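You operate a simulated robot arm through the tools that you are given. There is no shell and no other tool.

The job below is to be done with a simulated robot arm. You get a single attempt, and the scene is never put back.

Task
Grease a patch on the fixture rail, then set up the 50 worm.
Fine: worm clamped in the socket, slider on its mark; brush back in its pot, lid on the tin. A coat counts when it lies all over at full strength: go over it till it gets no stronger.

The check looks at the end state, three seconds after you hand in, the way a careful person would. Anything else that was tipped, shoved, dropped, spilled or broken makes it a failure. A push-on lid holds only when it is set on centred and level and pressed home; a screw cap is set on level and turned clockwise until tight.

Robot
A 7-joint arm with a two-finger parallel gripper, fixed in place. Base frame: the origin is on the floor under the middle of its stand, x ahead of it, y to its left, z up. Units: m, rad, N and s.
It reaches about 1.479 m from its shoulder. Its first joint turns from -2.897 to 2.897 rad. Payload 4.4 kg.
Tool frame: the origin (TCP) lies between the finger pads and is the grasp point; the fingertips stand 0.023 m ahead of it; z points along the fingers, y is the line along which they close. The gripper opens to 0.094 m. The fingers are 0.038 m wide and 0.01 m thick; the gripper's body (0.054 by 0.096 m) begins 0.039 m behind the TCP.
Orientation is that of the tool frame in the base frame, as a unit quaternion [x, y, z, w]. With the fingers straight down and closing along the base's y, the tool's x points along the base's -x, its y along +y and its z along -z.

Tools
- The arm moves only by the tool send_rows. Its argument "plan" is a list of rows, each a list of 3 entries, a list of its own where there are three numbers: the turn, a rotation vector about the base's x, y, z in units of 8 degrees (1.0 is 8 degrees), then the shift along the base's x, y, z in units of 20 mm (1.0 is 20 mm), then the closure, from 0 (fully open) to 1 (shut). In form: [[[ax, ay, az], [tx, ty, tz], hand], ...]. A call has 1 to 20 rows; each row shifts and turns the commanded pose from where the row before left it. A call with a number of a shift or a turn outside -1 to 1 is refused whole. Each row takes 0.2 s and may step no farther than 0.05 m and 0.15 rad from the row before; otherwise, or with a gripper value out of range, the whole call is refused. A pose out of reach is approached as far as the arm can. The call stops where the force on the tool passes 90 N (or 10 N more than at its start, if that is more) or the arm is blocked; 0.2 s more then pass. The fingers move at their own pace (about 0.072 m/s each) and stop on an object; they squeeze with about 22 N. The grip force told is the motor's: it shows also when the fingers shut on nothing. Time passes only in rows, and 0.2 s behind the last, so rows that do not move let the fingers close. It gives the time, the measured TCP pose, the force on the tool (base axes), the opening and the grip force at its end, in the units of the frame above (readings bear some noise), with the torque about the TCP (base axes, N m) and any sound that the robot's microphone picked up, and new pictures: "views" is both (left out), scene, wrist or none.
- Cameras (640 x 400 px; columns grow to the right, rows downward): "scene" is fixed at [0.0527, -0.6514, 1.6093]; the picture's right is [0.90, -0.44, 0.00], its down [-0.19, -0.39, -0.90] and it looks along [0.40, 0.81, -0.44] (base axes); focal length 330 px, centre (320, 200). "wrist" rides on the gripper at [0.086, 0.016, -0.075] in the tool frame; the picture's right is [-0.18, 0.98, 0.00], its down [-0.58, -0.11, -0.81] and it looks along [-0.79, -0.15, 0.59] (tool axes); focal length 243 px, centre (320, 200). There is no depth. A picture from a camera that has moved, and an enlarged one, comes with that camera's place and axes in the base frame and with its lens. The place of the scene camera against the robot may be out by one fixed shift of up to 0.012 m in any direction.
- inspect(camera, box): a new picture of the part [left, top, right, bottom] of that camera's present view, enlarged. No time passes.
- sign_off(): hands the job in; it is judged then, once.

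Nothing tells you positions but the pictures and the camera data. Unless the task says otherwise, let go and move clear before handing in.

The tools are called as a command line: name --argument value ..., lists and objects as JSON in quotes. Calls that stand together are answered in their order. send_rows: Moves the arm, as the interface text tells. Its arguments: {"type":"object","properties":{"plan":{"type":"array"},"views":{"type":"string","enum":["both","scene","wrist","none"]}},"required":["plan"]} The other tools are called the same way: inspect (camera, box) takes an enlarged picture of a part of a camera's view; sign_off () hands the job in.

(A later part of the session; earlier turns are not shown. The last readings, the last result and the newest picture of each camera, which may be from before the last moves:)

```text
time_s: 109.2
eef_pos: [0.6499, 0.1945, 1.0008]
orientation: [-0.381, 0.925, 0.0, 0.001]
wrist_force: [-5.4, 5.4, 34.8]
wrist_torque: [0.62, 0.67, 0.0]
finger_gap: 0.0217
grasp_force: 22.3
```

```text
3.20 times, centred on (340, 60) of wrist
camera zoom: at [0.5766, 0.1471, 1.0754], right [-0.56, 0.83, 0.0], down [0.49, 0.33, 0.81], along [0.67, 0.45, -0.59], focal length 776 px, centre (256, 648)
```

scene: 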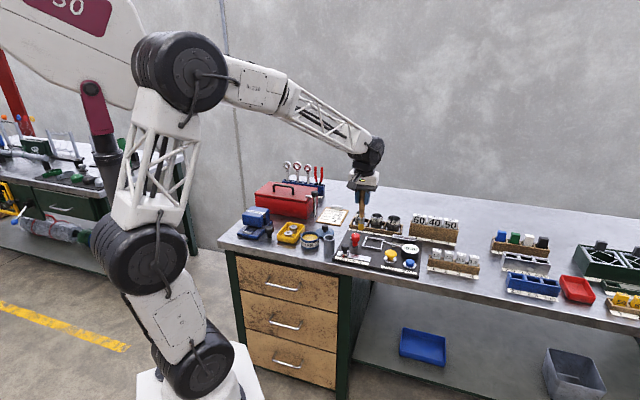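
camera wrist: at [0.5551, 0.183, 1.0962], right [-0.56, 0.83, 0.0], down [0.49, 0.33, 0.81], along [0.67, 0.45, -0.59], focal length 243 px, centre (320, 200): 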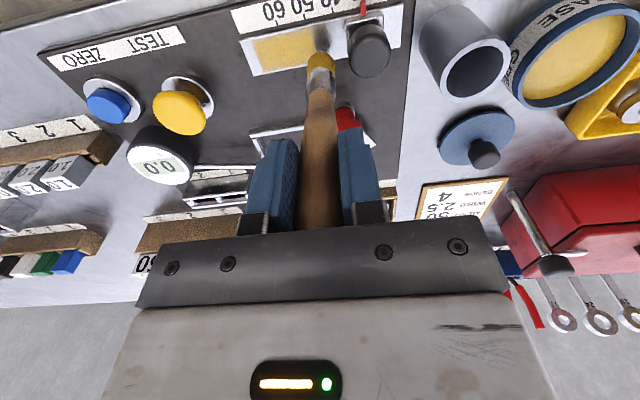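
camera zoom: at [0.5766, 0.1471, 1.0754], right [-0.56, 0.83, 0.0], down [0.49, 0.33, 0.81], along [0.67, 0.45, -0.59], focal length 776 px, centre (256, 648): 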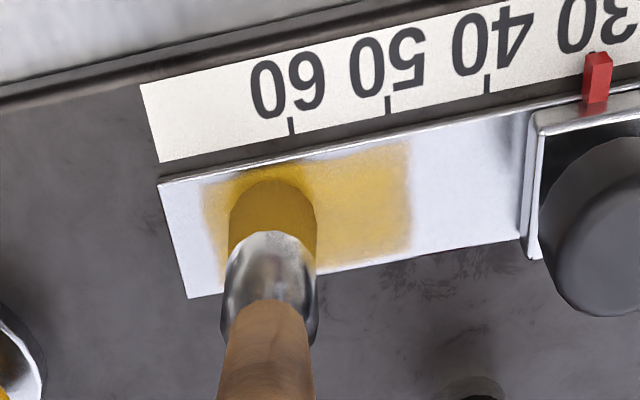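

I'll lift off here and reload the brush in the tin before the final strokes.

send_rows --plan '[[[0, 0, 0], [-0.05, 0.05, 0.2], 1], [[0, 0, 0], [-0.05, 0.05, 0.3], 1], [[0, 0, 0], [0, 0, 0.5], 1], [[0, 0, 0], [0, 0, 0], 1]]' --views "none"

inspect --camera "wrist" --box '[250, 10, 370, 90]'

inspect --camera "scene" --box '[345, 240, 385, 270]'

```text
time_s: 110.2
eef_pos: [0.6476, 0.2003, 1.0219]
orientation: [-0.381, 0.925, 0.0, 0.0]
wrist_force: [0.5, 0.5, -0.7]
wrist_torque: [-0.01, 0.01, -0.01]
finger_gap: 0.0213
grasp_force: 22.3
```

```text
5.00 times, centred on (310, 50) of wrist
camera zoom: at [0.5743, 0.1507, 1.0951], right [-0.56, 0.83, 0.0], down [0.49, 0.33, 0.81], along [0.67, 0.45, -0.59], focal length 1213 px, centre (370, 950)
```

zoom: 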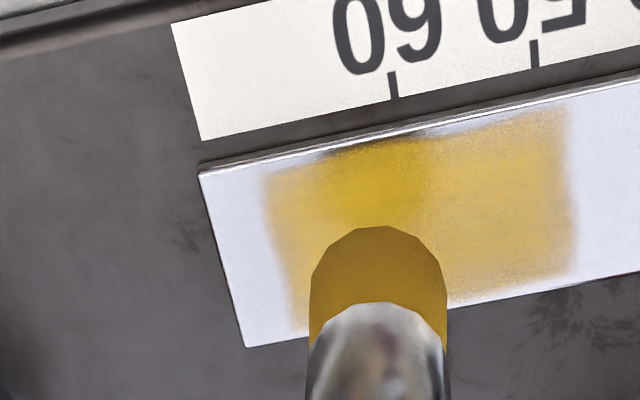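

```text
13.33 times, centred on (365, 255) of scene
camera zoom: at [0.0527, -0.6514, 1.6093], right [0.9, -0.44, 0.0], down [-0.19, -0.39, -0.9], along [0.4, 0.81, -0.44], focal length 4404 px, centre (-280, -533)
```

zoom: 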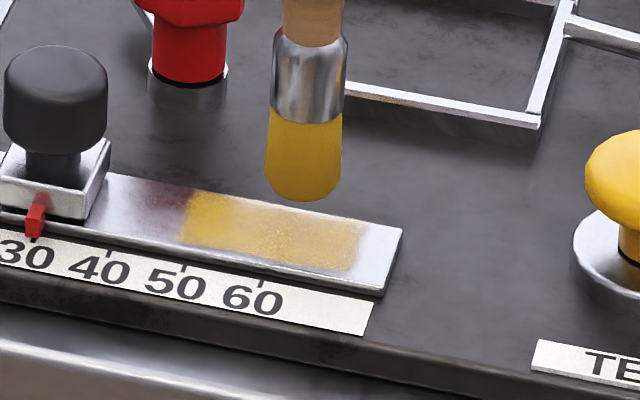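

I'll go up and back over the tin to reload.

send_rows --plan '[[[0, 0, 0], [0, 0, 1], 1], [[0, 0, 0], [0, 0, 1], 1], [[0, 0, 0], [0, 0, 1], 1], [[0, 0, 0], [0, 0, 1], 1], [[0, 0, 0], [0, 0, 1], 1], [[0, 0, 0], [-0.597, 0.911, 0], 1], [[0, 0, 0], [-0.597, 0.911, 0], 1], [[0, 0, 0], [-0.597, 0.911, 0], 1], [[0, 0, 0], [-0.597, 0.911, 0], 1], [[0, 0, 0], [-0.597, 0.911, 0], 1], [[0, 0, 0], [-0.597, 0.911, 0], 1], [[0, 0, 0], [-0.597, 0.911, 0], 1], [[0, 0, 0], [-0.597, 0.911, 0], 1], [[0, 0, 0], [-0.597, 0.911, 0], 1], [[0, 0, 0], [-0.597, 0.911, 0], 1], [[0, 0, 0], [-0.6, 0.91, 0], 1], [[0, 0, 0], [0, 0, 0], 1], [[0, 0, 0], [0, 0, -1], 1], [[0, 0, 0], [0, 0, -1], 1], [[0, 0, 0], [0, 0, 0], 1]]' --views "wrist"

```text
time_s: 114.4
eef_pos: [0.5191, 0.3992, 1.0807]
orientation: [-0.381, 0.925, 0.0, 0.0]
wrist_force: [-0.3, 0.2, -0.7]
wrist_torque: [0.0, 0.02, 0.0]
finger_gap: 0.021
grasp_force: 22.1
camera wrist: at [0.446, 0.351, 1.1546], right [-0.56, 0.83, 0.0], down [0.49, 0.33, 0.81], along [0.67, 0.45, -0.59], focal length 243 px, centre (320, 200)
```

wrist: 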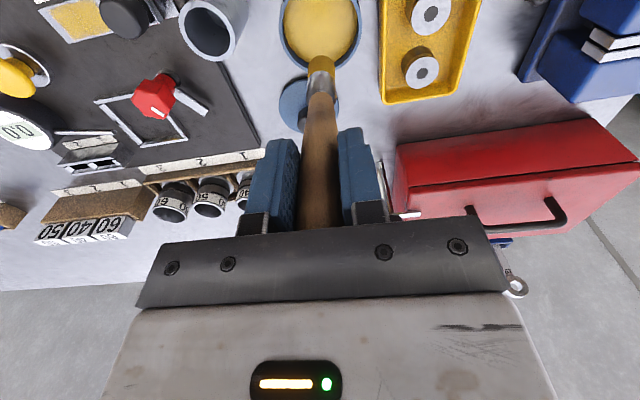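

send_rows --plan '[[[0, 0, 0], [0, 0, -1], 1], [[0, 0, 0], [0, 0, -1], 1], [[0, 0, 0], [0, 0, -0.7], 1], [[0, 0, 0], [0, 0, -0.2], 1], [[0, 0, 0], [0, 0, -0.2], 1], [[0, 0, 0], [0, 0, -0.1], 1], [[0, 0, 0], [0, 0, 0], 1]]' --views "wrist"

```text
time_s: 116.0
eef_pos: [0.5179, 0.3995, 1.0163]
orientation: [-0.381, 0.925, 0.001, 0.0]
wrist_force: [0.3, 0.2, -0.6]
wrist_torque: [0.02, -0.02, 0.02]
finger_gap: 0.0209
grasp_force: 21.4
camera wrist: at [0.4436, 0.351, 1.091], right [-0.56, 0.83, 0.0], down [0.49, 0.33, 0.81], along [0.67, 0.45, -0.59], focal length 243 px, centre (320, 200)
```

wrist: 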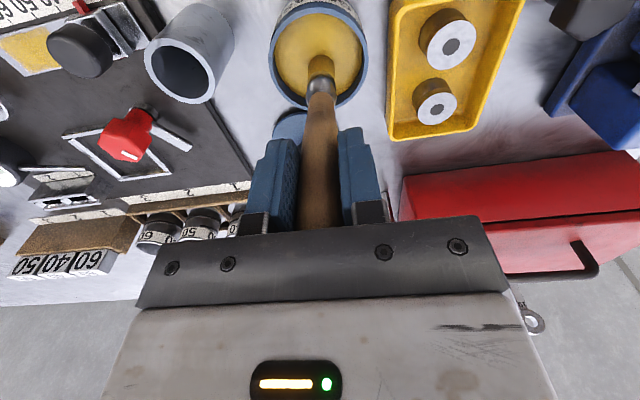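

send_rows --plan '[[[0, 0, 0], [0, 0, -0.15], 1], [[0, 0, 0], [0, 0, -0.1], 1], [[0, 0, 0], [0, 0, 0], 1]]' --views "none"

inspect --camera "wrist" --box '[240, 0, 440, 120]'

```text
time_s: 116.8
eef_pos: [0.5169, 0.3985, 1.0131]
orientation: [-0.381, 0.924, 0.001, 0.001]
wrist_force: [2.3, 2.4, 17.6]
wrist_torque: [0.23, -0.31, -0.01]
finger_gap: 0.021
grasp_force: 21.6
```

```text
3.20 times, centred on (340, 60) of wrist
camera zoom: at [0.4435, 0.3507, 1.088], right [-0.56, 0.83, 0.0], down [0.49, 0.33, 0.81], along [0.67, 0.45, -0.59], focal length 776 px, centre (256, 648)
```

zoom: 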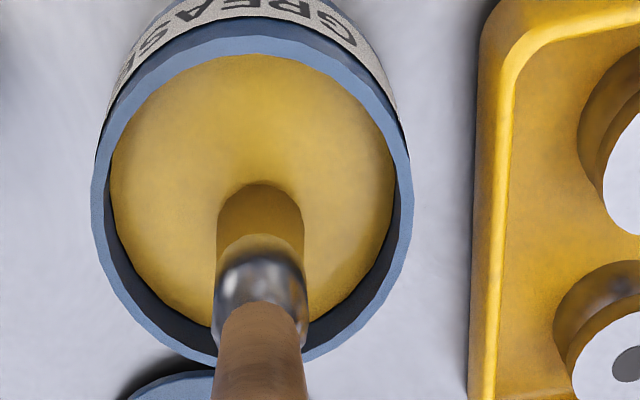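

Reloaded. I'll return to the rail, hovering over the middle lane at the right of the patch.

send_rows --plan '[[[0, 0, 0], [0, 0, 1], 1], [[0, 0, 0], [0, 0, 1], 1], [[0, 0, 0], [0, 0, 1], 1], [[0, 0, 0], [0, 0, 1], 1], [[0, 0, 0], [0, 0, 1], 1], [[0, 0, 0], [0.685, -0.974, 0], 1], [[0, 0, 0], [0.685, -0.974, 0], 1], [[0, 0, 0], [0.685, -0.974, 0], 1], [[0, 0, 0], [0.685, -0.974, 0], 1], [[0, 0, 0], [0.685, -0.974, 0], 1], [[0, 0, 0], [0.685, -0.974, 0], 1], [[0, 0, 0], [0.685, -0.974, 0], 1], [[0, 0, 0], [0.685, -0.974, 0], 1], [[0, 0, 0], [0.685, -0.974, 0], 1], [[0, 0, 0], [0.685, -0.974, 0], 1], [[0, 0, 0], [0, 0, -1], 1], [[0, 0, 0], [0, 0, -1], 1], [[0, 0, 0], [0, 0, -1], 1], [[0, 0, 0], [0, 0, -1], 1], [[0, 0, 0], [0, 0, -0.5], 1]]' --views "none"

send_rows --plan '[[[0, 0, 0], [0, 0, -0.5], 1], [[0, 0, 0], [0, 0, -0.3], 1], [[0, 0, 0], [0, 0, -0.15], 1], [[0, 0, 0], [0, 0, -0.1], 1], [[0, 0, 0], [0, 0, 0], 1]]' --views "none"

inspect --camera "wrist" --box '[240, 0, 440, 120]'

```text
time_s: 121.0
eef_pos: [0.6545, 0.2031, 1.021]
orientation: [-0.381, 0.925, 0.001, 0.0]
wrist_force: [-0.4, 0.3, -0.1]
wrist_torque: [-0.02, 0.03, 0.0]
finger_gap: 0.0208
grasp_force: 22.4
```

```text
time_s: 122.2
eef_pos: [0.6557, 0.2027, 1.0015]
orientation: [-0.381, 0.924, 0.0, 0.002]
wrist_force: [-2.9, -1.4, 16.1]
wrist_torque: [-0.27, 0.33, 0.05]
finger_gap: 0.0212
grasp_force: 21.9
```

```text
3.20 times, centred on (340, 60) of wrist
camera zoom: at [0.5815, 0.1554, 1.0761], right [-0.56, 0.83, 0.0], down [0.49, 0.33, 0.81], along [0.67, 0.45, -0.59], focal length 776 px, centre (256, 648)
```

zoom: 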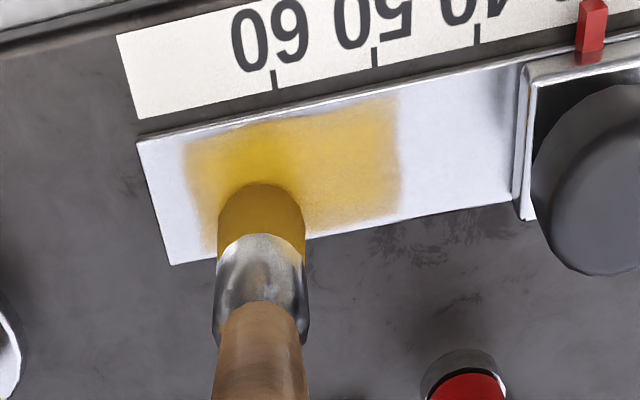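

send_rows --plan '[[[0, 0, 0], [-0.28, 0.28, 0], 1], [[0, 0, 0], [-0.28, 0.28, 0], 1], [[0, 0, 0], [-0.28, 0.28, 0], 1], [[0, 0, 0], [-0.28, 0.28, 0], 1], [[0, 0, 0], [-0.14, -0.14, 0], 1], [[0, 0, 0], [0.28, -0.28, 0], 1], [[0, 0, 0], [0.28, -0.28, 0], 1], [[0, 0, 0], [0.28, -0.28, 0], 1], [[0, 0, 0], [0.28, -0.28, 0], 1], [[0, 0, 0], [-0.14, -0.14, 0], 1], [[0, 0, 0], [-0.28, 0.28, 0], 1], [[0, 0, 0], [-0.28, 0.28, 0], 1], [[0, 0, 0], [-0.28, 0.28, 0], 1], [[0, 0, 0], [-0.28, 0.28, 0], 1], [[0, 0, 0], [0, 0, 0], 1]]' --views "none"

inspect --camera "wrist" --box '[200, 0, 400, 120]'

```text
time_s: 125.4
eef_pos: [0.6262, 0.2214, 1.0002]
orientation: [-0.381, 0.925, 0.0, 0.0]
wrist_force: [3.1, -6.6, 33.0]
wrist_torque: [-0.74, -0.62, -0.02]
finger_gap: 0.0221
grasp_force: 22.4
```

```text
3.20 times, centred on (300, 60) of wrist
camera zoom: at [0.5522, 0.1725, 1.0755], right [-0.56, 0.83, 0.0], down [0.49, 0.33, 0.81], along [0.67, 0.45, -0.59], focal length 776 px, centre (384, 648)
```

zoom: 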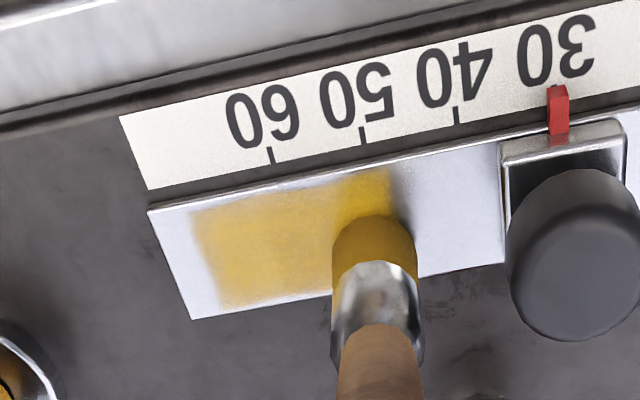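

The brush has pivoted a little in the grip. I'll lift off and check both the coat and the brush's tilt.

send_rows --plan '[[[0, 0, 0], [0.05, -0.05, 0.2], 1], [[0, 0, 0], [0, 0, 0.3], 1], [[0, 0, 0], [0, 0, 0.5], 1], [[0, 0, 0], [0, 0, 0], 1]]' --views "wrist"

inspect --camera "wrist" --box '[230, 10, 350, 90]'

inspect --camera "scene" --box '[335, 195, 395, 275]'

```text
time_s: 126.4
eef_pos: [0.6277, 0.2192, 1.0193]
orientation: [-0.381, 0.924, 0.001, 0.001]
wrist_force: [0.0, 0.1, -0.4]
wrist_torque: [0.0, 0.01, 0.04]
finger_gap: 0.0209
grasp_force: 22.1
camera wrist: at [0.554, 0.1706, 1.094], right [-0.56, 0.83, 0.0], down [0.49, 0.33, 0.81], along [0.67, 0.45, -0.59], focal length 243 px, centre (320, 200)
```

wrist: 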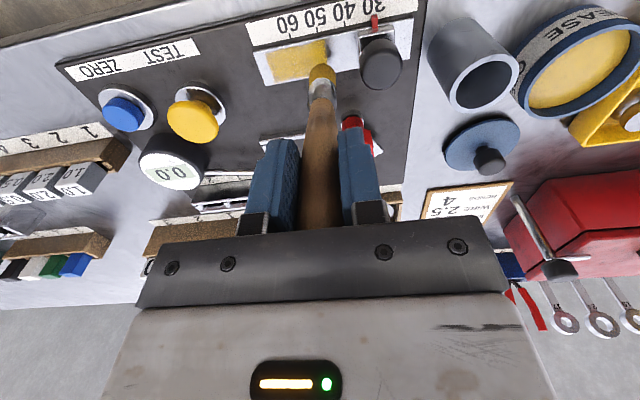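

```text
5.00 times, centred on (290, 50) of wrist
camera zoom: at [0.554, 0.1706, 1.094], right [-0.56, 0.83, 0.0], down [0.49, 0.33, 0.81], along [0.67, 0.45, -0.59], focal length 1213 px, centre (470, 950)
```

zoom: 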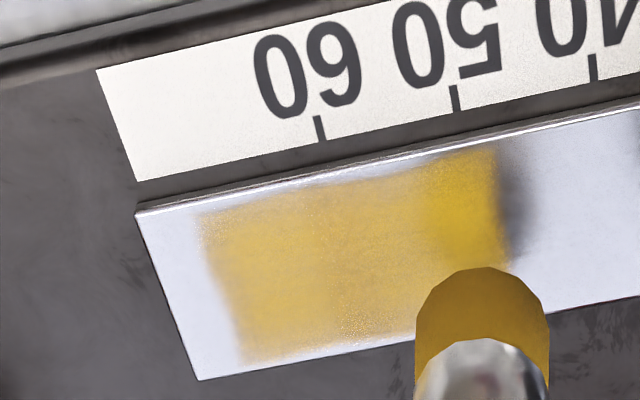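

```text
5.00 times, centred on (365, 235) of scene
camera zoom: at [0.0527, -0.6514, 1.6093], right [0.9, -0.44, 0.0], down [-0.19, -0.39, -0.9], along [0.4, 0.81, -0.44], focal length 1651 px, centre (95, 25)
```

zoom: 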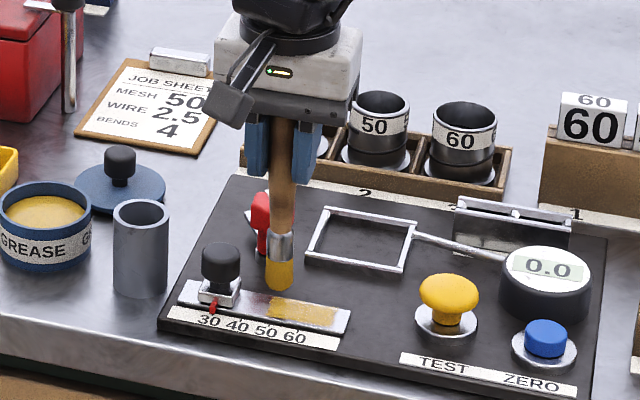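

The patch looks nearly uniform now. I'll do one more set of three lanes, allowing for the brush's small tilt, and see whether it gets any stronger.

send_rows --plan '[[[0, 0, 0], [-0.3, -0.3, -0.5], 1], [[0, 0, 0], [0, 0, -0.3], 1], [[0, 0, 0], [0, 0, -0.2], 1], [[0, 0, 0], [0.28, -0.28, 0], 1], [[0, 0, 0], [0.28, -0.28, 0], 1], [[0, 0, 0], [0.28, -0.28, 0], 1], [[0, 0, 0], [0.28, -0.28, 0], 1], [[0, 0, 0], [0.15, 0.15, 0], 1], [[0, 0, 0], [-0.28, 0.28, 0], 1], [[0, 0, 0], [-0.28, 0.28, 0], 1], [[0, 0, 0], [-0.28, 0.28, 0], 1], [[0, 0, 0], [-0.28, 0.28, 0], 1], [[0, 0, 0], [0.15, 0.15, 0], 1], [[0, 0, 0], [0.28, -0.28, 0], 1], [[0, 0, 0], [0.28, -0.28, 0], 1], [[0, 0, 0], [0.28, -0.28, 0], 1], [[0, 0, 0], [0.28, -0.28, 0], 1], [[0, 0, 0], [0, 0, 0], 1]]' --views "none"

inspect --camera "wrist" --box '[240, 0, 440, 120]'

```text
time_s: 130.2
eef_pos: [0.6484, 0.1969, 1.0006]
orientation: [-0.381, 0.925, 0.001, -0.001]
wrist_force: [-3.5, 4.8, 15.9]
wrist_torque: [0.46, 0.49, -0.03]
finger_gap: 0.0215
grasp_force: 22.2
```

```text
3.20 times, centred on (340, 60) of wrist
camera zoom: at [0.5752, 0.149, 1.0758], right [-0.56, 0.83, 0.0], down [0.49, 0.33, 0.81], along [0.67, 0.45, -0.59], focal length 776 px, centre (256, 648)
```

zoom: 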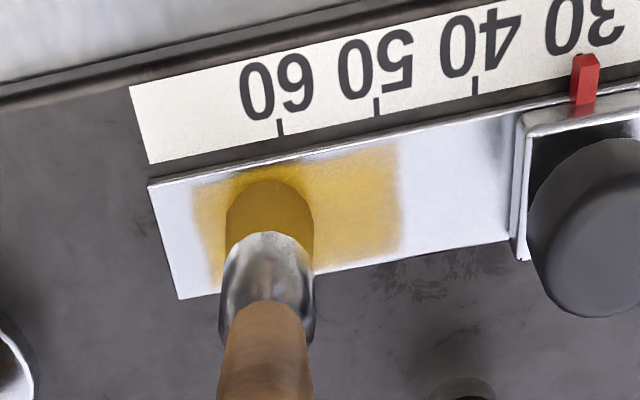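

I'll lift the brush away from the patch and take a clear look at it.

send_rows --plan '[[[0, 0, 0], [-0.05, 0.05, 0.2], 1], [[0, 0, 0], [0, 0, 0.5], 1], [[0, 0, 0], [0, 0, 1], 1], [[0, 0, 0], [0.5, 0.5, 1], 1], [[0, 0, 0], [0.5, 0.5, 0], 1], [[0, 0, 0], [0, 0, 0], 1]]' --views "wrist"

inspect --camera "wrist" --box '[270, 0, 390, 70]'

inspect --camera "scene" --box '[345, 240, 385, 270]'

```text
time_s: 131.6
eef_pos: [0.666, 0.2176, 1.0546]
orientation: [-0.381, 0.925, -0.001, 0.0]
wrist_force: [0.4, 0.5, -0.5]
wrist_torque: [-0.01, 0.0, -0.01]
finger_gap: 0.021
grasp_force: 22.0
camera wrist: at [0.5929, 0.17, 1.1299], right [-0.56, 0.83, 0.0], down [0.49, 0.33, 0.81], along [0.67, 0.45, -0.59], focal length 243 px, centre (320, 200)
```

wrist: 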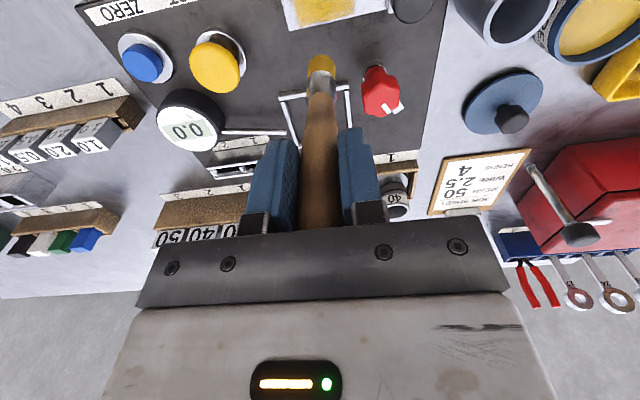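

```text
5.33 times, centred on (330, 35) of wrist
camera zoom: at [0.5929, 0.17, 1.1299], right [-0.56, 0.83, 0.0], down [0.49, 0.33, 0.81], along [0.67, 0.45, -0.59], focal length 1294 px, centre (267, 1080)
```

zoom: 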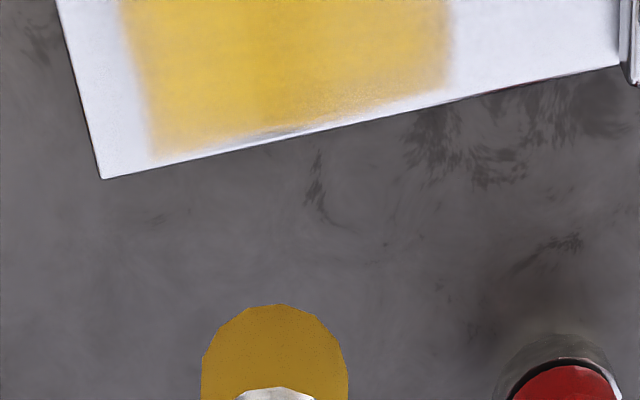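

```text
13.33 times, centred on (365, 255) of scene
camera zoom: at [0.0527, -0.6514, 1.6093], right [0.9, -0.44, 0.0], down [-0.19, -0.39, -0.9], along [0.4, 0.81, -0.44], focal length 4404 px, centre (-280, -533)
```

zoom: 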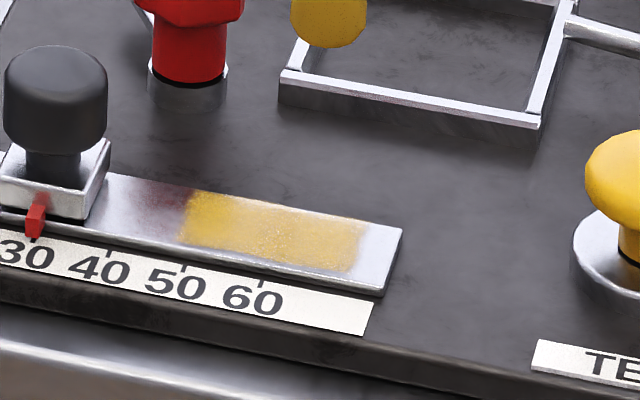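

I'll step back a little for a full clear view of the patch as a baseline.

send_rows --plan '[[[0, 0, 0], [-0.2, -0.8, 0.6], 1], [[0, 0, 0], [0.2, -0.8, 0.6], 1], [[0, 0, 0], [0.6, -0.8, 0], 1], [[0, 0, 0], [0, 0, 0], 1]]' --views "none"

inspect --camera "wrist" --box '[300, 0, 440, 80]'

```text
time_s: 132.6
eef_pos: [0.678, 0.1698, 1.0784]
orientation: [-0.381, 0.925, 0.0, 0.0]
wrist_force: [0.6, 0.0, -0.7]
wrist_torque: [0.01, 0.0, -0.02]
finger_gap: 0.0213
grasp_force: 21.5
```

```text
4.57 times, centred on (370, 40) of wrist
camera zoom: at [0.6051, 0.1212, 1.1525], right [-0.56, 0.83, 0.0], down [0.49, 0.33, 0.81], along [0.67, 0.45, -0.59], focal length 1109 px, centre (91, 931)
```

zoom: 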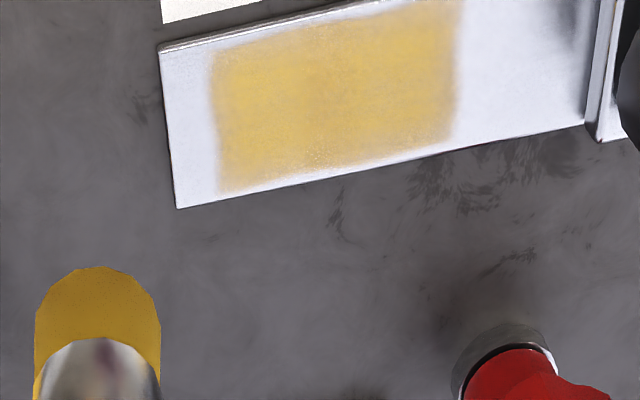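

The coat is present but still somewhat translucent. I'll continue with another set of lanes, using quicker strokes.

send_rows --plan '[[[0, 0, 0], [-0.9, 0.6, -1], 1], [[0, 0, 0], [-0.885, 0.605, -1], 1], [[0, 0, 0], [0, 0, -1], 1], [[0, 0, 0], [0, 0, -0.6], 1], [[0, 0, 0], [0, 0, -0.3], 1], [[0, 0, 0], [-0.37, 0.37, 0], 1], [[0, 0, 0], [-0.37, 0.37, 0], 1], [[0, 0, 0], [-0.37, 0.37, 0], 1], [[0, 0, 0], [-0.18, -0.18, 0], 1], [[0, 0, 0], [0.37, -0.37, 0], 1], [[0, 0, 0], [0.37, -0.37, 0], 1], [[0, 0, 0], [0.37, -0.37, 0], 1], [[0, 0, 0], [0.35, 0.35, 0], 1], [[0, 0, 0], [-0.37, 0.37, 0], 1], [[0, 0, 0], [-0.37, 0.37, 0], 1], [[0, 0, 0], [-0.37, 0.37, 0], 1], [[0, 0, 0], [-0.18, -0.18, 0], 1], [[0, 0, 0], [0.37, -0.37, 0], 1], [[0, 0, 0], [0.37, -0.37, 0], 1], [[0, 0, 0], [0.37, -0.37, 0], 1]]' --views "none"

inspect --camera "wrist" --box '[240, 0, 440, 120]'

```text
time_s: 136.8
eef_pos: [0.6466, 0.1945, 1.0004]
orientation: [-0.381, 0.925, 0.0, 0.0]
wrist_force: [-4.8, 5.5, 19.5]
wrist_torque: [0.76, 0.62, 0.04]
finger_gap: 0.0215
grasp_force: 22.2
```

```text
3.20 times, centred on (340, 60) of wrist
camera zoom: at [0.5716, 0.1463, 1.0756], right [-0.56, 0.83, 0.0], down [0.49, 0.33, 0.81], along [0.67, 0.45, -0.59], focal length 776 px, centre (256, 648)
```

zoom: 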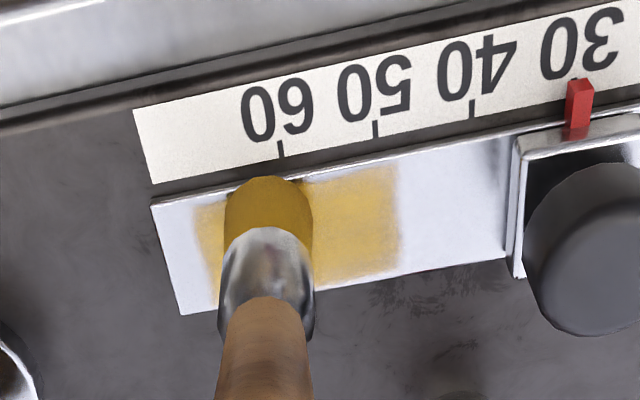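

send_rows --plan '[[[0, 0, 0], [0.1, 0.1, 0], 1], [[0, 0, 0], [-0.37, 0.37, 0], 1], [[0, 0, 0], [-0.37, 0.37, 0], 1], [[0, 0, 0], [-0.37, 0.37, 0], 1], [[0, 0, 0], [0.2, 0.2, 0], 1], [[0, 0, 0], [0.37, -0.37, 0], 1], [[0, 0, 0], [0.37, -0.37, 0], 1], [[0, 0, 0], [0.37, -0.37, 0], 1], [[0, 0, 0], [0.2, 0.2, 0], 1], [[0, 0, 0], [-0.37, 0.37, 0], 1], [[0, 0, 0], [-0.37, 0.37, 0], 1], [[0, 0, 0], [-0.37, 0.37, 0], 1], [[0, 0, 0], [-0.15, -0.15, 0], 1], [[0, 0, 0], [0.37, -0.37, 0], 1], [[0, 0, 0], [0.37, -0.37, 0], 1], [[0, 0, 0], [0.37, -0.37, 0], 1], [[0, 0, 0], [0, 0, 0], 1]]' --views "none"

inspect --camera "wrist" --box '[240, 0, 440, 120]'

```text
time_s: 140.4
eef_pos: [0.6512, 0.2024, 1.0015]
orientation: [-0.382, 0.924, 0.0, -0.001]
wrist_force: [-6.9, 4.5, 23.5]
wrist_torque: [0.51, 0.78, 0.01]
finger_gap: 0.0223
grasp_force: 21.6
```

```text
3.20 times, centred on (340, 60) of wrist
camera zoom: at [0.5781, 0.1534, 1.0756], right [-0.56, 0.83, 0.0], down [0.49, 0.33, 0.81], along [0.67, 0.45, -0.59], focal length 776 px, centre (256, 648)
```

zoom: 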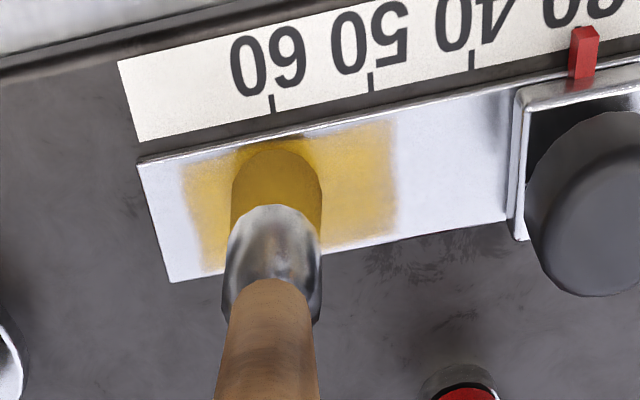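

I'll lift to the same viewpoint as before and compare.

send_rows --plan '[[[0, 0, 0], [0, 0, 0.5], 1], [[0, 0, 0], [0.4, -0.45, 1], 1], [[0, 0, 0], [0.5, -0.55, 1], 1], [[0, 0, 0], [0.545, -0.545, 1], 1], [[0, 0, 0], [0, 0, 0.4], 1], [[0, 0, 0], [0, 0, 0], 1]]' --views "none"

inspect --camera "wrist" --box '[300, 0, 440, 80]'

inspect --camera "scene" --box '[345, 240, 385, 270]'

```text
time_s: 141.8
eef_pos: [0.6804, 0.1688, 1.0798]
orientation: [-0.381, 0.925, 0.0, 0.0]
wrist_force: [0.5, -0.5, -0.8]
wrist_torque: [0.01, -0.04, -0.01]
finger_gap: 0.0211
grasp_force: 21.7
```

```text
4.57 times, centred on (370, 40) of wrist
camera zoom: at [0.6068, 0.121, 1.1539], right [-0.56, 0.83, 0.0], down [0.49, 0.33, 0.81], along [0.67, 0.45, -0.59], focal length 1109 px, centre (91, 931)
```

zoom: 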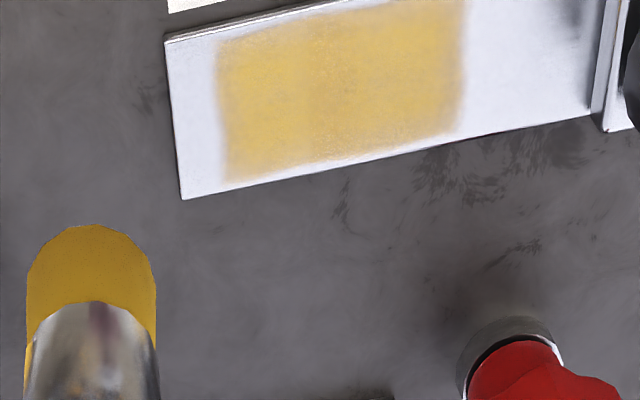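

```text
13.33 times, centred on (365, 255) of scene
camera zoom: at [0.0527, -0.6514, 1.6093], right [0.9, -0.44, 0.0], down [-0.19, -0.39, -0.9], along [0.4, 0.81, -0.44], focal length 4404 px, centre (-280, -533)
```

zoom: 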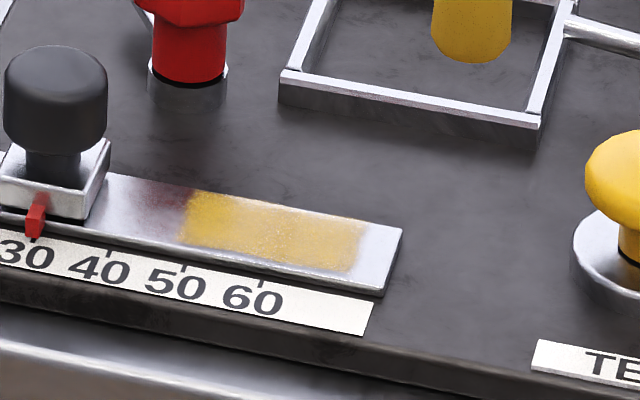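

The patch looks unchanged after the last eight strokes, so it seems to be at its limit. To be sure it isn't just an empty brush, I'll reload once more and go over it again.

send_rows --plan '[[[0, 0, 0], [0, 0, 1], 1], [[0, 0, 0], [0, 0, 1], 1], [[0, 0, 0], [-0.681, 0.952, 0], 1], [[0, 0, 0], [-0.681, 0.952, 0], 1], [[0, 0, 0], [-0.681, 0.952, 0], 1], [[0, 0, 0], [-0.681, 0.952, 0], 1], [[0, 0, 0], [-0.681, 0.952, 0], 1], [[0, 0, 0], [-0.681, 0.952, 0], 1], [[0, 0, 0], [-0.681, 0.952, 0], 1], [[0, 0, 0], [-0.681, 0.952, 0], 1], [[0, 0, 0], [-0.681, 0.952, 0], 1], [[0, 0, 0], [-0.681, 0.952, 0], 1], [[0, 0, 0], [-0.681, 0.952, 0], 1], [[0, 0, 0], [-0.679, 0.948, 0], 1], [[0, 0, 0], [0, 0, -1], 1], [[0, 0, 0], [0, 0, -1], 1], [[0, 0, 0], [0, 0, -1], 1], [[0, 0, 0], [0, 0, -1], 1], [[0, 0, 0], [0, 0, -0.8], 1], [[0, 0, 0], [0, 0, 0], 1]]' --views "wrist"

send_rows --plan '[[[0, 0, 0], [0, 0, -0.2], 1], [[0, 0, 0], [0, 0, -0.2], 1], [[0, 0, 0], [0, 0, -0.1], 1], [[0, 0, 0], [0, 0, 0], 1]]' --views "none"

inspect --camera "wrist" --box '[240, 0, 440, 120]'

```text
time_s: 146.0
eef_pos: [0.5182, 0.3977, 1.0238]
orientation: [-0.381, 0.924, 0.001, 0.0]
wrist_force: [0.1, 0.1, -0.2]
wrist_torque: [-0.02, -0.03, -0.02]
finger_gap: 0.0211
grasp_force: 21.5
camera wrist: at [0.4447, 0.3503, 1.0981], right [-0.56, 0.83, 0.0], down [0.49, 0.33, 0.81], along [0.67, 0.45, -0.59], focal length 243 px, centre (320, 200)
```

wrist: 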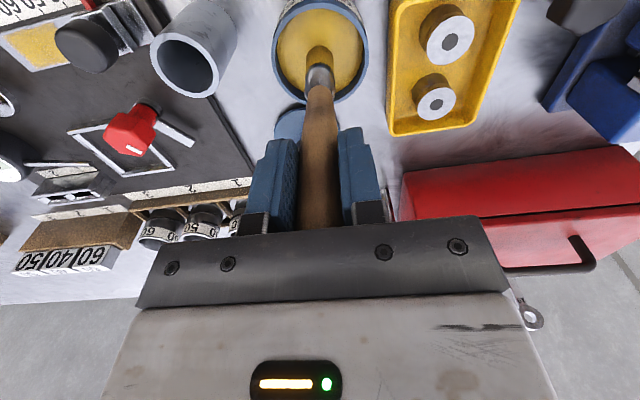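

```text
time_s: 147.0
eef_pos: [0.5168, 0.3967, 1.0133]
orientation: [-0.381, 0.925, 0.0, 0.001]
wrist_force: [0.2, -1.5, 14.2]
wrist_torque: [-0.15, -0.03, 0.04]
finger_gap: 0.0211
grasp_force: 22.1
```

```text
3.20 times, centred on (340, 60) of wrist
camera zoom: at [0.4434, 0.3502, 1.088], right [-0.56, 0.83, 0.0], down [0.49, 0.33, 0.81], along [0.67, 0.45, -0.59], focal length 776 px, centre (256, 648)
```

zoom: 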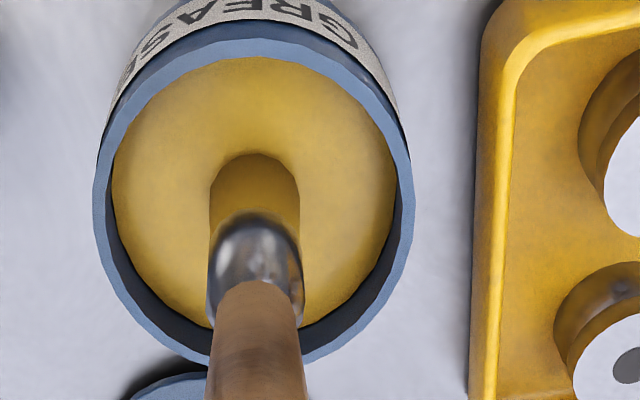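

send_rows --plan '[[[0, 0, 0], [0, 0, 1], 1], [[0, 0, 0], [0, 0, 1], 1], [[0, 0, 0], [0, 0, 1], 1], [[0, 0, 0], [0, 0, 1], 1], [[0, 0, 0], [0, 0, 1], 1], [[0, 0, 0], [0.6985, -0.9755, 0], 1], [[0, 0, 0], [0.6985, -0.9755, 0], 1], [[0, 0, 0], [0.6985, -0.9755, 0], 1], [[0, 0, 0], [0.6985, -0.9755, 0], 1], [[0, 0, 0], [0.6985, -0.9755, 0], 1], [[0, 0, 0], [0.6985, -0.9755, 0], 1], [[0, 0, 0], [0.6985, -0.9755, 0], 1], [[0, 0, 0], [0.6985, -0.9755, 0], 1], [[0, 0, 0], [0.6985, -0.9755, 0], 1], [[0, 0, 0], [0.6985, -0.9755, 0], 1], [[0, 0, 0], [0, 0, -1], 1], [[0, 0, 0], [0, 0, -1], 1], [[0, 0, 0], [0, 0, -1], 1], [[0, 0, 0], [0, 0, -1], 1], [[0, 0, 0], [0, 0, -0.6], 1]]' --views "none"

send_rows --plan '[[[0, 0, 0], [0, 0, -0.6], 1], [[0, 0, 0], [0, 0, -0.25], 1], [[0, 0, 0], [0, 0, -0.15], 1], [[0, 0, 0], [0, 0, 0], 1]]' --views "none"

inspect --camera "wrist" --box '[240, 0, 440, 120]'

```text
time_s: 151.2
eef_pos: [0.6563, 0.202, 1.0203]
orientation: [-0.381, 0.925, -0.001, 0.0]
wrist_force: [-0.5, 0.1, -0.3]
wrist_torque: [-0.02, 0.01, -0.03]
finger_gap: 0.0212
grasp_force: 22.0
```

```text
time_s: 152.2
eef_pos: [0.6572, 0.2018, 1.0018]
orientation: [-0.381, 0.925, 0.001, 0.001]
wrist_force: [-2.4, -1.6, 13.3]
wrist_torque: [-0.23, 0.19, -0.03]
finger_gap: 0.0214
grasp_force: 21.6
```

```text
3.20 times, centred on (340, 60) of wrist
camera zoom: at [0.584, 0.1541, 1.0762], right [-0.56, 0.83, 0.0], down [0.49, 0.33, 0.81], along [0.67, 0.45, -0.59], focal length 776 px, centre (256, 648)
```

zoom: 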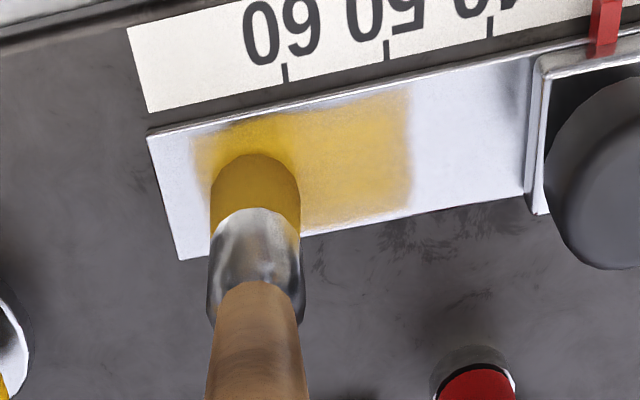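

send_rows --plan '[[[0, 0, 0], [0.15, -0.15, 0], 1], [[0, 0, 0], [-0.33, 0.33, 0], 1], [[0, 0, 0], [-0.33, 0.33, 0], 1], [[0, 0, 0], [-0.33, 0.33, 0], 1], [[0, 0, 0], [-0.33, 0.33, 0], 1], [[0, 0, 0], [-0.2, -0.2, 0], 1], [[0, 0, 0], [0.33, -0.33, 0], 1], [[0, 0, 0], [0.33, -0.33, 0], 1], [[0, 0, 0], [0.33, -0.33, 0], 1], [[0, 0, 0], [0.33, -0.33, 0], 1], [[0, 0, 0], [0.4, 0.4, 0], 1], [[0, 0, 0], [-0.33, 0.33, 0], 1], [[0, 0, 0], [-0.33, 0.33, 0], 1], [[0, 0, 0], [-0.33, 0.33, 0], 1], [[0, 0, 0], [-0.33, 0.33, 0], 1], [[0, 0, 0], [-0.2, -0.2, 0], 1], [[0, 0, 0], [0.33, -0.33, 0], 1], [[0, 0, 0], [0.33, -0.33, 0], 1], [[0, 0, 0], [0.33, -0.33, 0], 1], [[0, 0, 0], [0.33, -0.33, 0], 1]]' --views "none"

inspect --camera "wrist" --box '[240, 0, 440, 120]'

```text
time_s: 156.4
eef_pos: [0.6602, 0.202, 0.9999]
orientation: [-0.381, 0.924, 0.001, 0.0]
wrist_force: [-4.2, 4.7, 18.2]
wrist_torque: [0.76, 0.53, 0.04]
finger_gap: 0.0218
grasp_force: 22.3
```

```text
3.20 times, centred on (340, 60) of wrist
camera zoom: at [0.5867, 0.1522, 1.0757], right [-0.56, 0.83, 0.0], down [0.49, 0.33, 0.81], along [0.67, 0.45, -0.59], focal length 776 px, centre (256, 648)
```

zoom: 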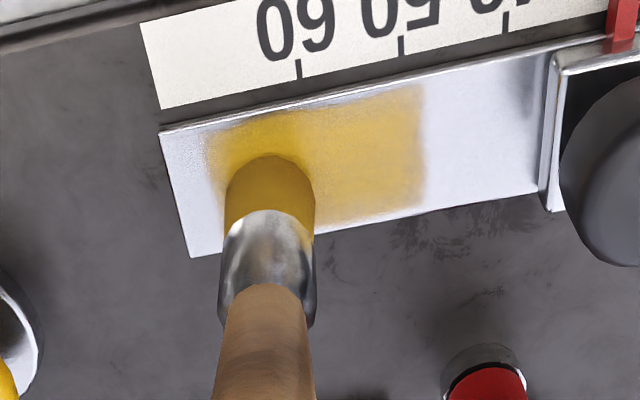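

send_rows --plan '[[[0, 0, 0], [0, 0, 0.5], 1], [[0, 0, 0], [0.3, -0.5, 1], 1], [[0, 0, 0], [0.4, -0.515, 1], 1], [[0, 0, 0], [0.335, -0.5, 1], 1], [[0, 0, 0], [0, 0, 0.4], 1], [[0, 0, 0], [0, 0, 0], 1]]' --views "none"

inspect --camera "wrist" --box '[300, 0, 440, 80]'

inspect --camera "scene" --box '[345, 240, 385, 270]'

```text
time_s: 157.8
eef_pos: [0.6834, 0.1691, 1.0796]
orientation: [-0.381, 0.925, 0.001, -0.001]
wrist_force: [-0.9, 0.7, -0.5]
wrist_torque: [-0.03, 0.0, 0.02]
finger_gap: 0.0213
grasp_force: 21.9
```

```text
4.57 times, centred on (370, 40) of wrist
camera zoom: at [0.609, 0.1203, 1.1538], right [-0.56, 0.83, 0.0], down [0.49, 0.33, 0.81], along [0.67, 0.45, -0.59], focal length 1109 px, centre (91, 931)
```

zoom: 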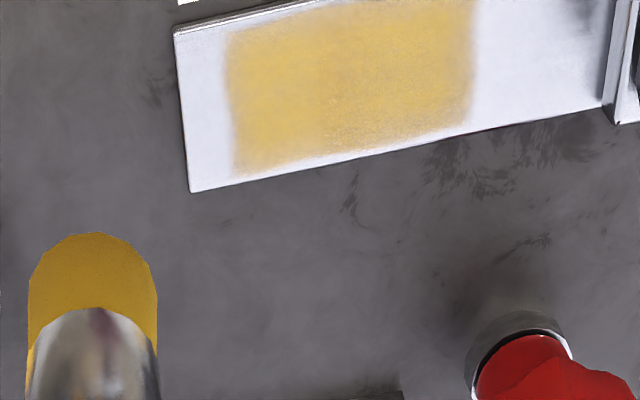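

```text
13.33 times, centred on (365, 255) of scene
camera zoom: at [0.0527, -0.6514, 1.6093], right [0.9, -0.44, 0.0], down [-0.19, -0.39, -0.9], along [0.4, 0.81, -0.44], focal length 4404 px, centre (-280, -533)
```

zoom: 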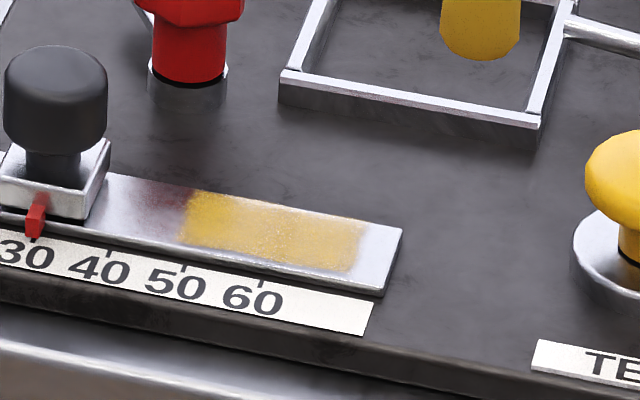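

The coat is unchanged after reloading and going over it again, so it's at full strength. Now I'll carry the brush back over its pot.

send_rows --plan '[[[0, 0, 0], [0, 0, 1], 1], [[0, 0, 0], [0, 0, 1], 1], [[0, 0, 0], [0, 0, 0.5], 1], [[0, 0, 0], [-0.714, 0.921, 0], 1], [[0, 0, 0], [-0.714, 0.921, 0], 1], [[0, 0, 0], [-0.714, 0.921, 0], 1], [[0, 0, 0], [-0.714, 0.921, 0], 1], [[0, 0, 0], [-0.714, 0.921, 0], 1], [[0, 0, 0], [-0.714, 0.921, 0], 1], [[0, 0, 0], [-0.714, 0.921, 0], 1], [[0, 0, 0], [-0.712, 0.923, 0], 1], [[0, 0, 0], [0, 0, 0], 1], [[0, 0, 0], [0, 0, 0], 1]]' --views "wrist"

inspect --camera "wrist" --box '[240, 0, 440, 120]'

inspect --camera "scene" --box '[295, 170, 395, 270]'

```text
time_s: 160.6
eef_pos: [0.5694, 0.319, 1.1274]
orientation: [-0.381, 0.925, 0.0, -0.001]
wrist_force: [0.3, 0.9, -0.8]
wrist_torque: [-0.01, 0.02, 0.0]
finger_gap: 0.0212
grasp_force: 22.0
camera wrist: at [0.4954, 0.2706, 1.2017], right [-0.56, 0.83, 0.0], down [0.49, 0.33, 0.81], along [0.67, 0.45, -0.59], focal length 243 px, centre (320, 200)
```

wrist: 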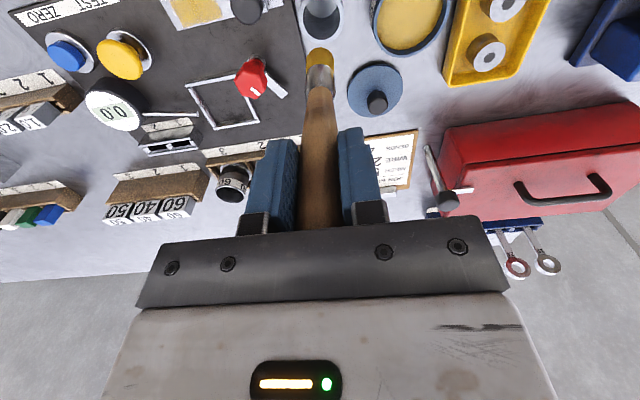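

```text
3.20 times, centred on (340, 60) of wrist
camera zoom: at [0.4954, 0.2706, 1.2017], right [-0.56, 0.83, 0.0], down [0.49, 0.33, 0.81], along [0.67, 0.45, -0.59], focal length 776 px, centre (256, 648)
```

zoom: 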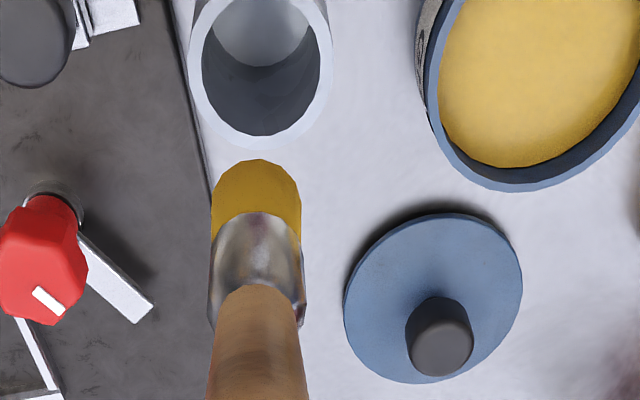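

```text
4.00 times, centred on (345, 220) of scene
camera zoom: at [0.0527, -0.6514, 1.6093], right [0.9, -0.44, 0.0], down [-0.19, -0.39, -0.9], along [0.4, 0.81, -0.44], focal length 1321 px, centre (220, 120)
```

zoom: 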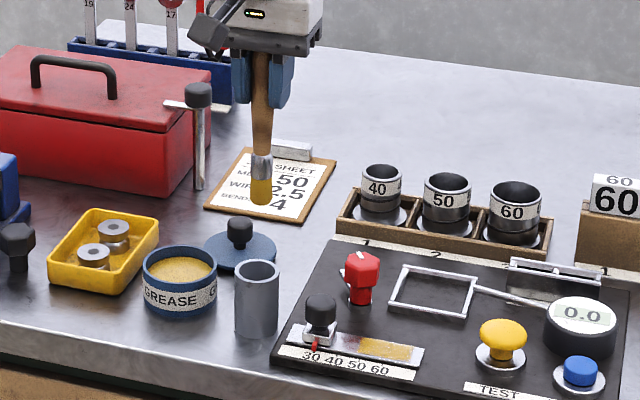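

The brush is nearly over the pot. I'll lower until the bristles are just above the rim and check the alignment again.

send_rows --plan '[[[0, 0, 0], [-0.06, 0.06, -1], 1], [[0, 0, 0], [0, 0, -1], 1], [[0, 0, 0], [0, 0, -0.8], 1], [[0, 0, 0], [0, 0, -0.4], 1], [[0, 0, 0], [0, 0, 0], 1], [[0, 0, 0], [0, 0, 0], 1]]' --views "none"

inspect --camera "wrist" --box '[240, 0, 440, 120]'

inspect --camera "scene" --box '[300, 200, 360, 260]'

```text
time_s: 162.0
eef_pos: [0.566, 0.3192, 1.066]
orientation: [-0.38, 0.925, 0.0, -0.001]
wrist_force: [-0.3, 0.2, -0.2]
wrist_torque: [0.01, 0.01, -0.02]
finger_gap: 0.0211
grasp_force: 22.0
```

```text
3.20 times, centred on (340, 60) of wrist
camera zoom: at [0.4919, 0.2706, 1.1401], right [-0.56, 0.83, 0.0], down [0.49, 0.33, 0.81], along [0.67, 0.45, -0.59], focal length 776 px, centre (256, 648)
```

zoom: 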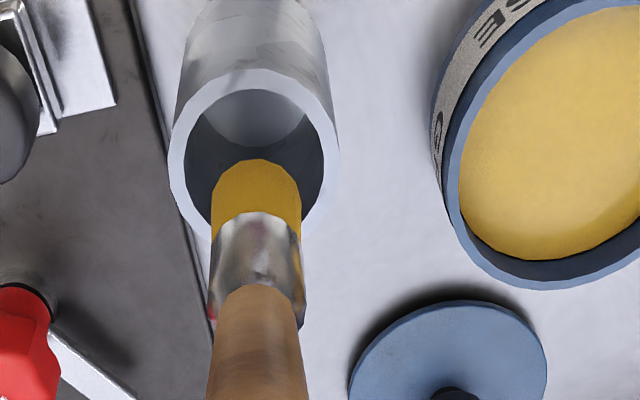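

```text
6.67 times, centred on (330, 230) of scene
camera zoom: at [0.0527, -0.6514, 1.6093], right [0.9, -0.44, 0.0], down [-0.19, -0.39, -0.9], along [0.4, 0.81, -0.44], focal length 2202 px, centre (253, 0)
```

zoom: 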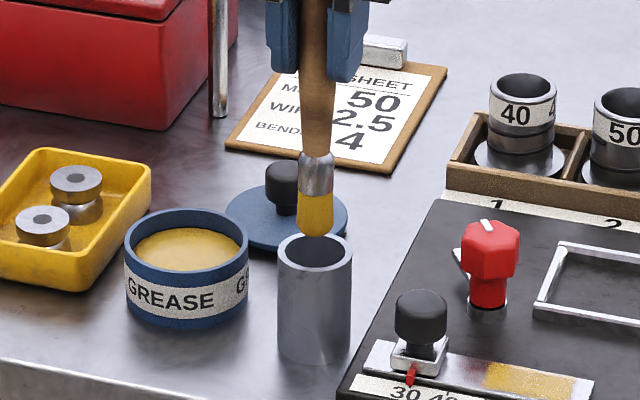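

The pot centre is about 3–4 mm farther back. I'll correct that and lower the brush into the pot, watching the force.

send_rows --plan '[[[0, 0, 0], [0.1, 0.1, -0.3], 1], [[0, 0, 0], [0, 0, -0.6], 1], [[0, 0, 0], [0, 0, -0.6], 1], [[0, 0, 0], [0, 0, 0], 1]]' --views "none"

inspect --camera "wrist" --box '[240, 0, 440, 120]'

```text
time_s: 163.0
eef_pos: [0.5677, 0.3211, 1.0355]
orientation: [-0.382, 0.924, 0.0, 0.0]
wrist_force: [-0.3, -0.4, 0.4]
wrist_torque: [-0.02, -0.01, -0.02]
finger_gap: 0.021
grasp_force: 22.4
```

```text
3.20 times, centred on (340, 60) of wrist
camera zoom: at [0.4942, 0.2729, 1.1099], right [-0.56, 0.83, 0.0], down [0.49, 0.33, 0.81], along [0.67, 0.45, -0.59], focal length 776 px, centre (256, 648)
```

zoom: 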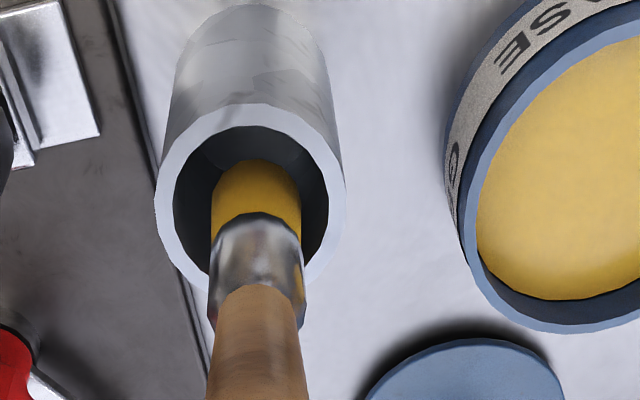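

The brush is entering the pot centred. I'll continue down.

send_rows --plan '[[[0, 0, 0], [0, 0, -0.5], 1], [[0, 0, 0], [0, 0, -0.5], 1], [[0, 0, 0], [0, 0, -0.4], 1], [[0, 0, 0], [0, 0, 0], 1]]' --views "none"

send_rows --plan '[[[0, 0, 0], [0, 0, -0.1], 1], [[0, 0, 0], [0, 0, -0.1], 1], [[0, 0, 0], [0, 0, 0], 1]]' --views "wrist"

```text
time_s: 164.0
eef_pos: [0.5677, 0.3202, 1.0066]
orientation: [-0.381, 0.925, -0.001, 0.0]
wrist_force: [0.8, -0.8, -0.7]
wrist_torque: [0.01, 0.0, 0.01]
finger_gap: 0.0211
grasp_force: 21.7
```

```text
time_s: 164.8
eef_pos: [0.5682, 0.3208, 1.0019]
orientation: [-0.381, 0.925, 0.0, 0.0]
wrist_force: [-0.7, 0.4, 0.2]
wrist_torque: [-0.01, -0.01, 0.02]
finger_gap: 0.0212
grasp_force: 22.0
camera wrist: at [0.494, 0.2722, 1.0771], right [-0.56, 0.83, 0.0], down [0.49, 0.33, 0.81], along [0.67, 0.45, -0.59], focal length 243 px, centre (320, 200)
```

wrist: 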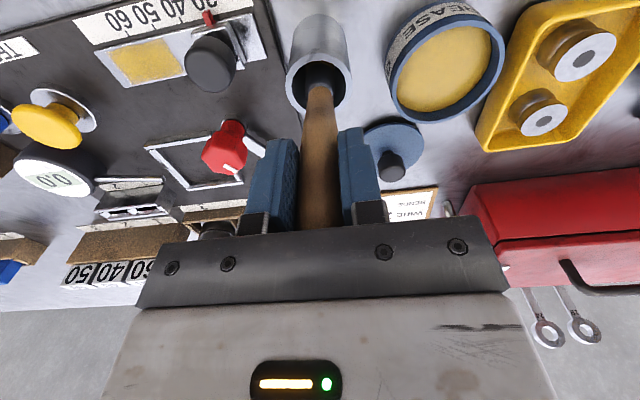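

send_rows --plan '[[[0, 0, 0], [0, 0, -0.1], 1], [[0, 0, 0], [0, 0, -0.1], 1], [[0, 0, 0], [0, 0, 0], 1]]' --views "none"

send_rows --plan '[[[0, 0, 0], [0, 0, -0.1], 1], [[0, 0, 0], [0, 0, -0.05], 1], [[0, 0, 0], [0, 0, 0], 1]]' --views "none"

```text
time_s: 165.6
eef_pos: [0.5675, 0.3192, 0.9994]
orientation: [-0.381, 0.925, 0.0, 0.0]
wrist_force: [-0.9, -0.2, -0.2]
wrist_torque: [-0.02, -0.02, -0.01]
finger_gap: 0.0212
grasp_force: 22.3
```

```text
time_s: 166.4
eef_pos: [0.5671, 0.3199, 0.9963]
orientation: [-0.38, 0.925, 0.0, 0.0]
wrist_force: [0.8, 0.5, -0.4]
wrist_torque: [0.02, 0.03, 0.0]
finger_gap: 0.0208
grasp_force: 22.3
```

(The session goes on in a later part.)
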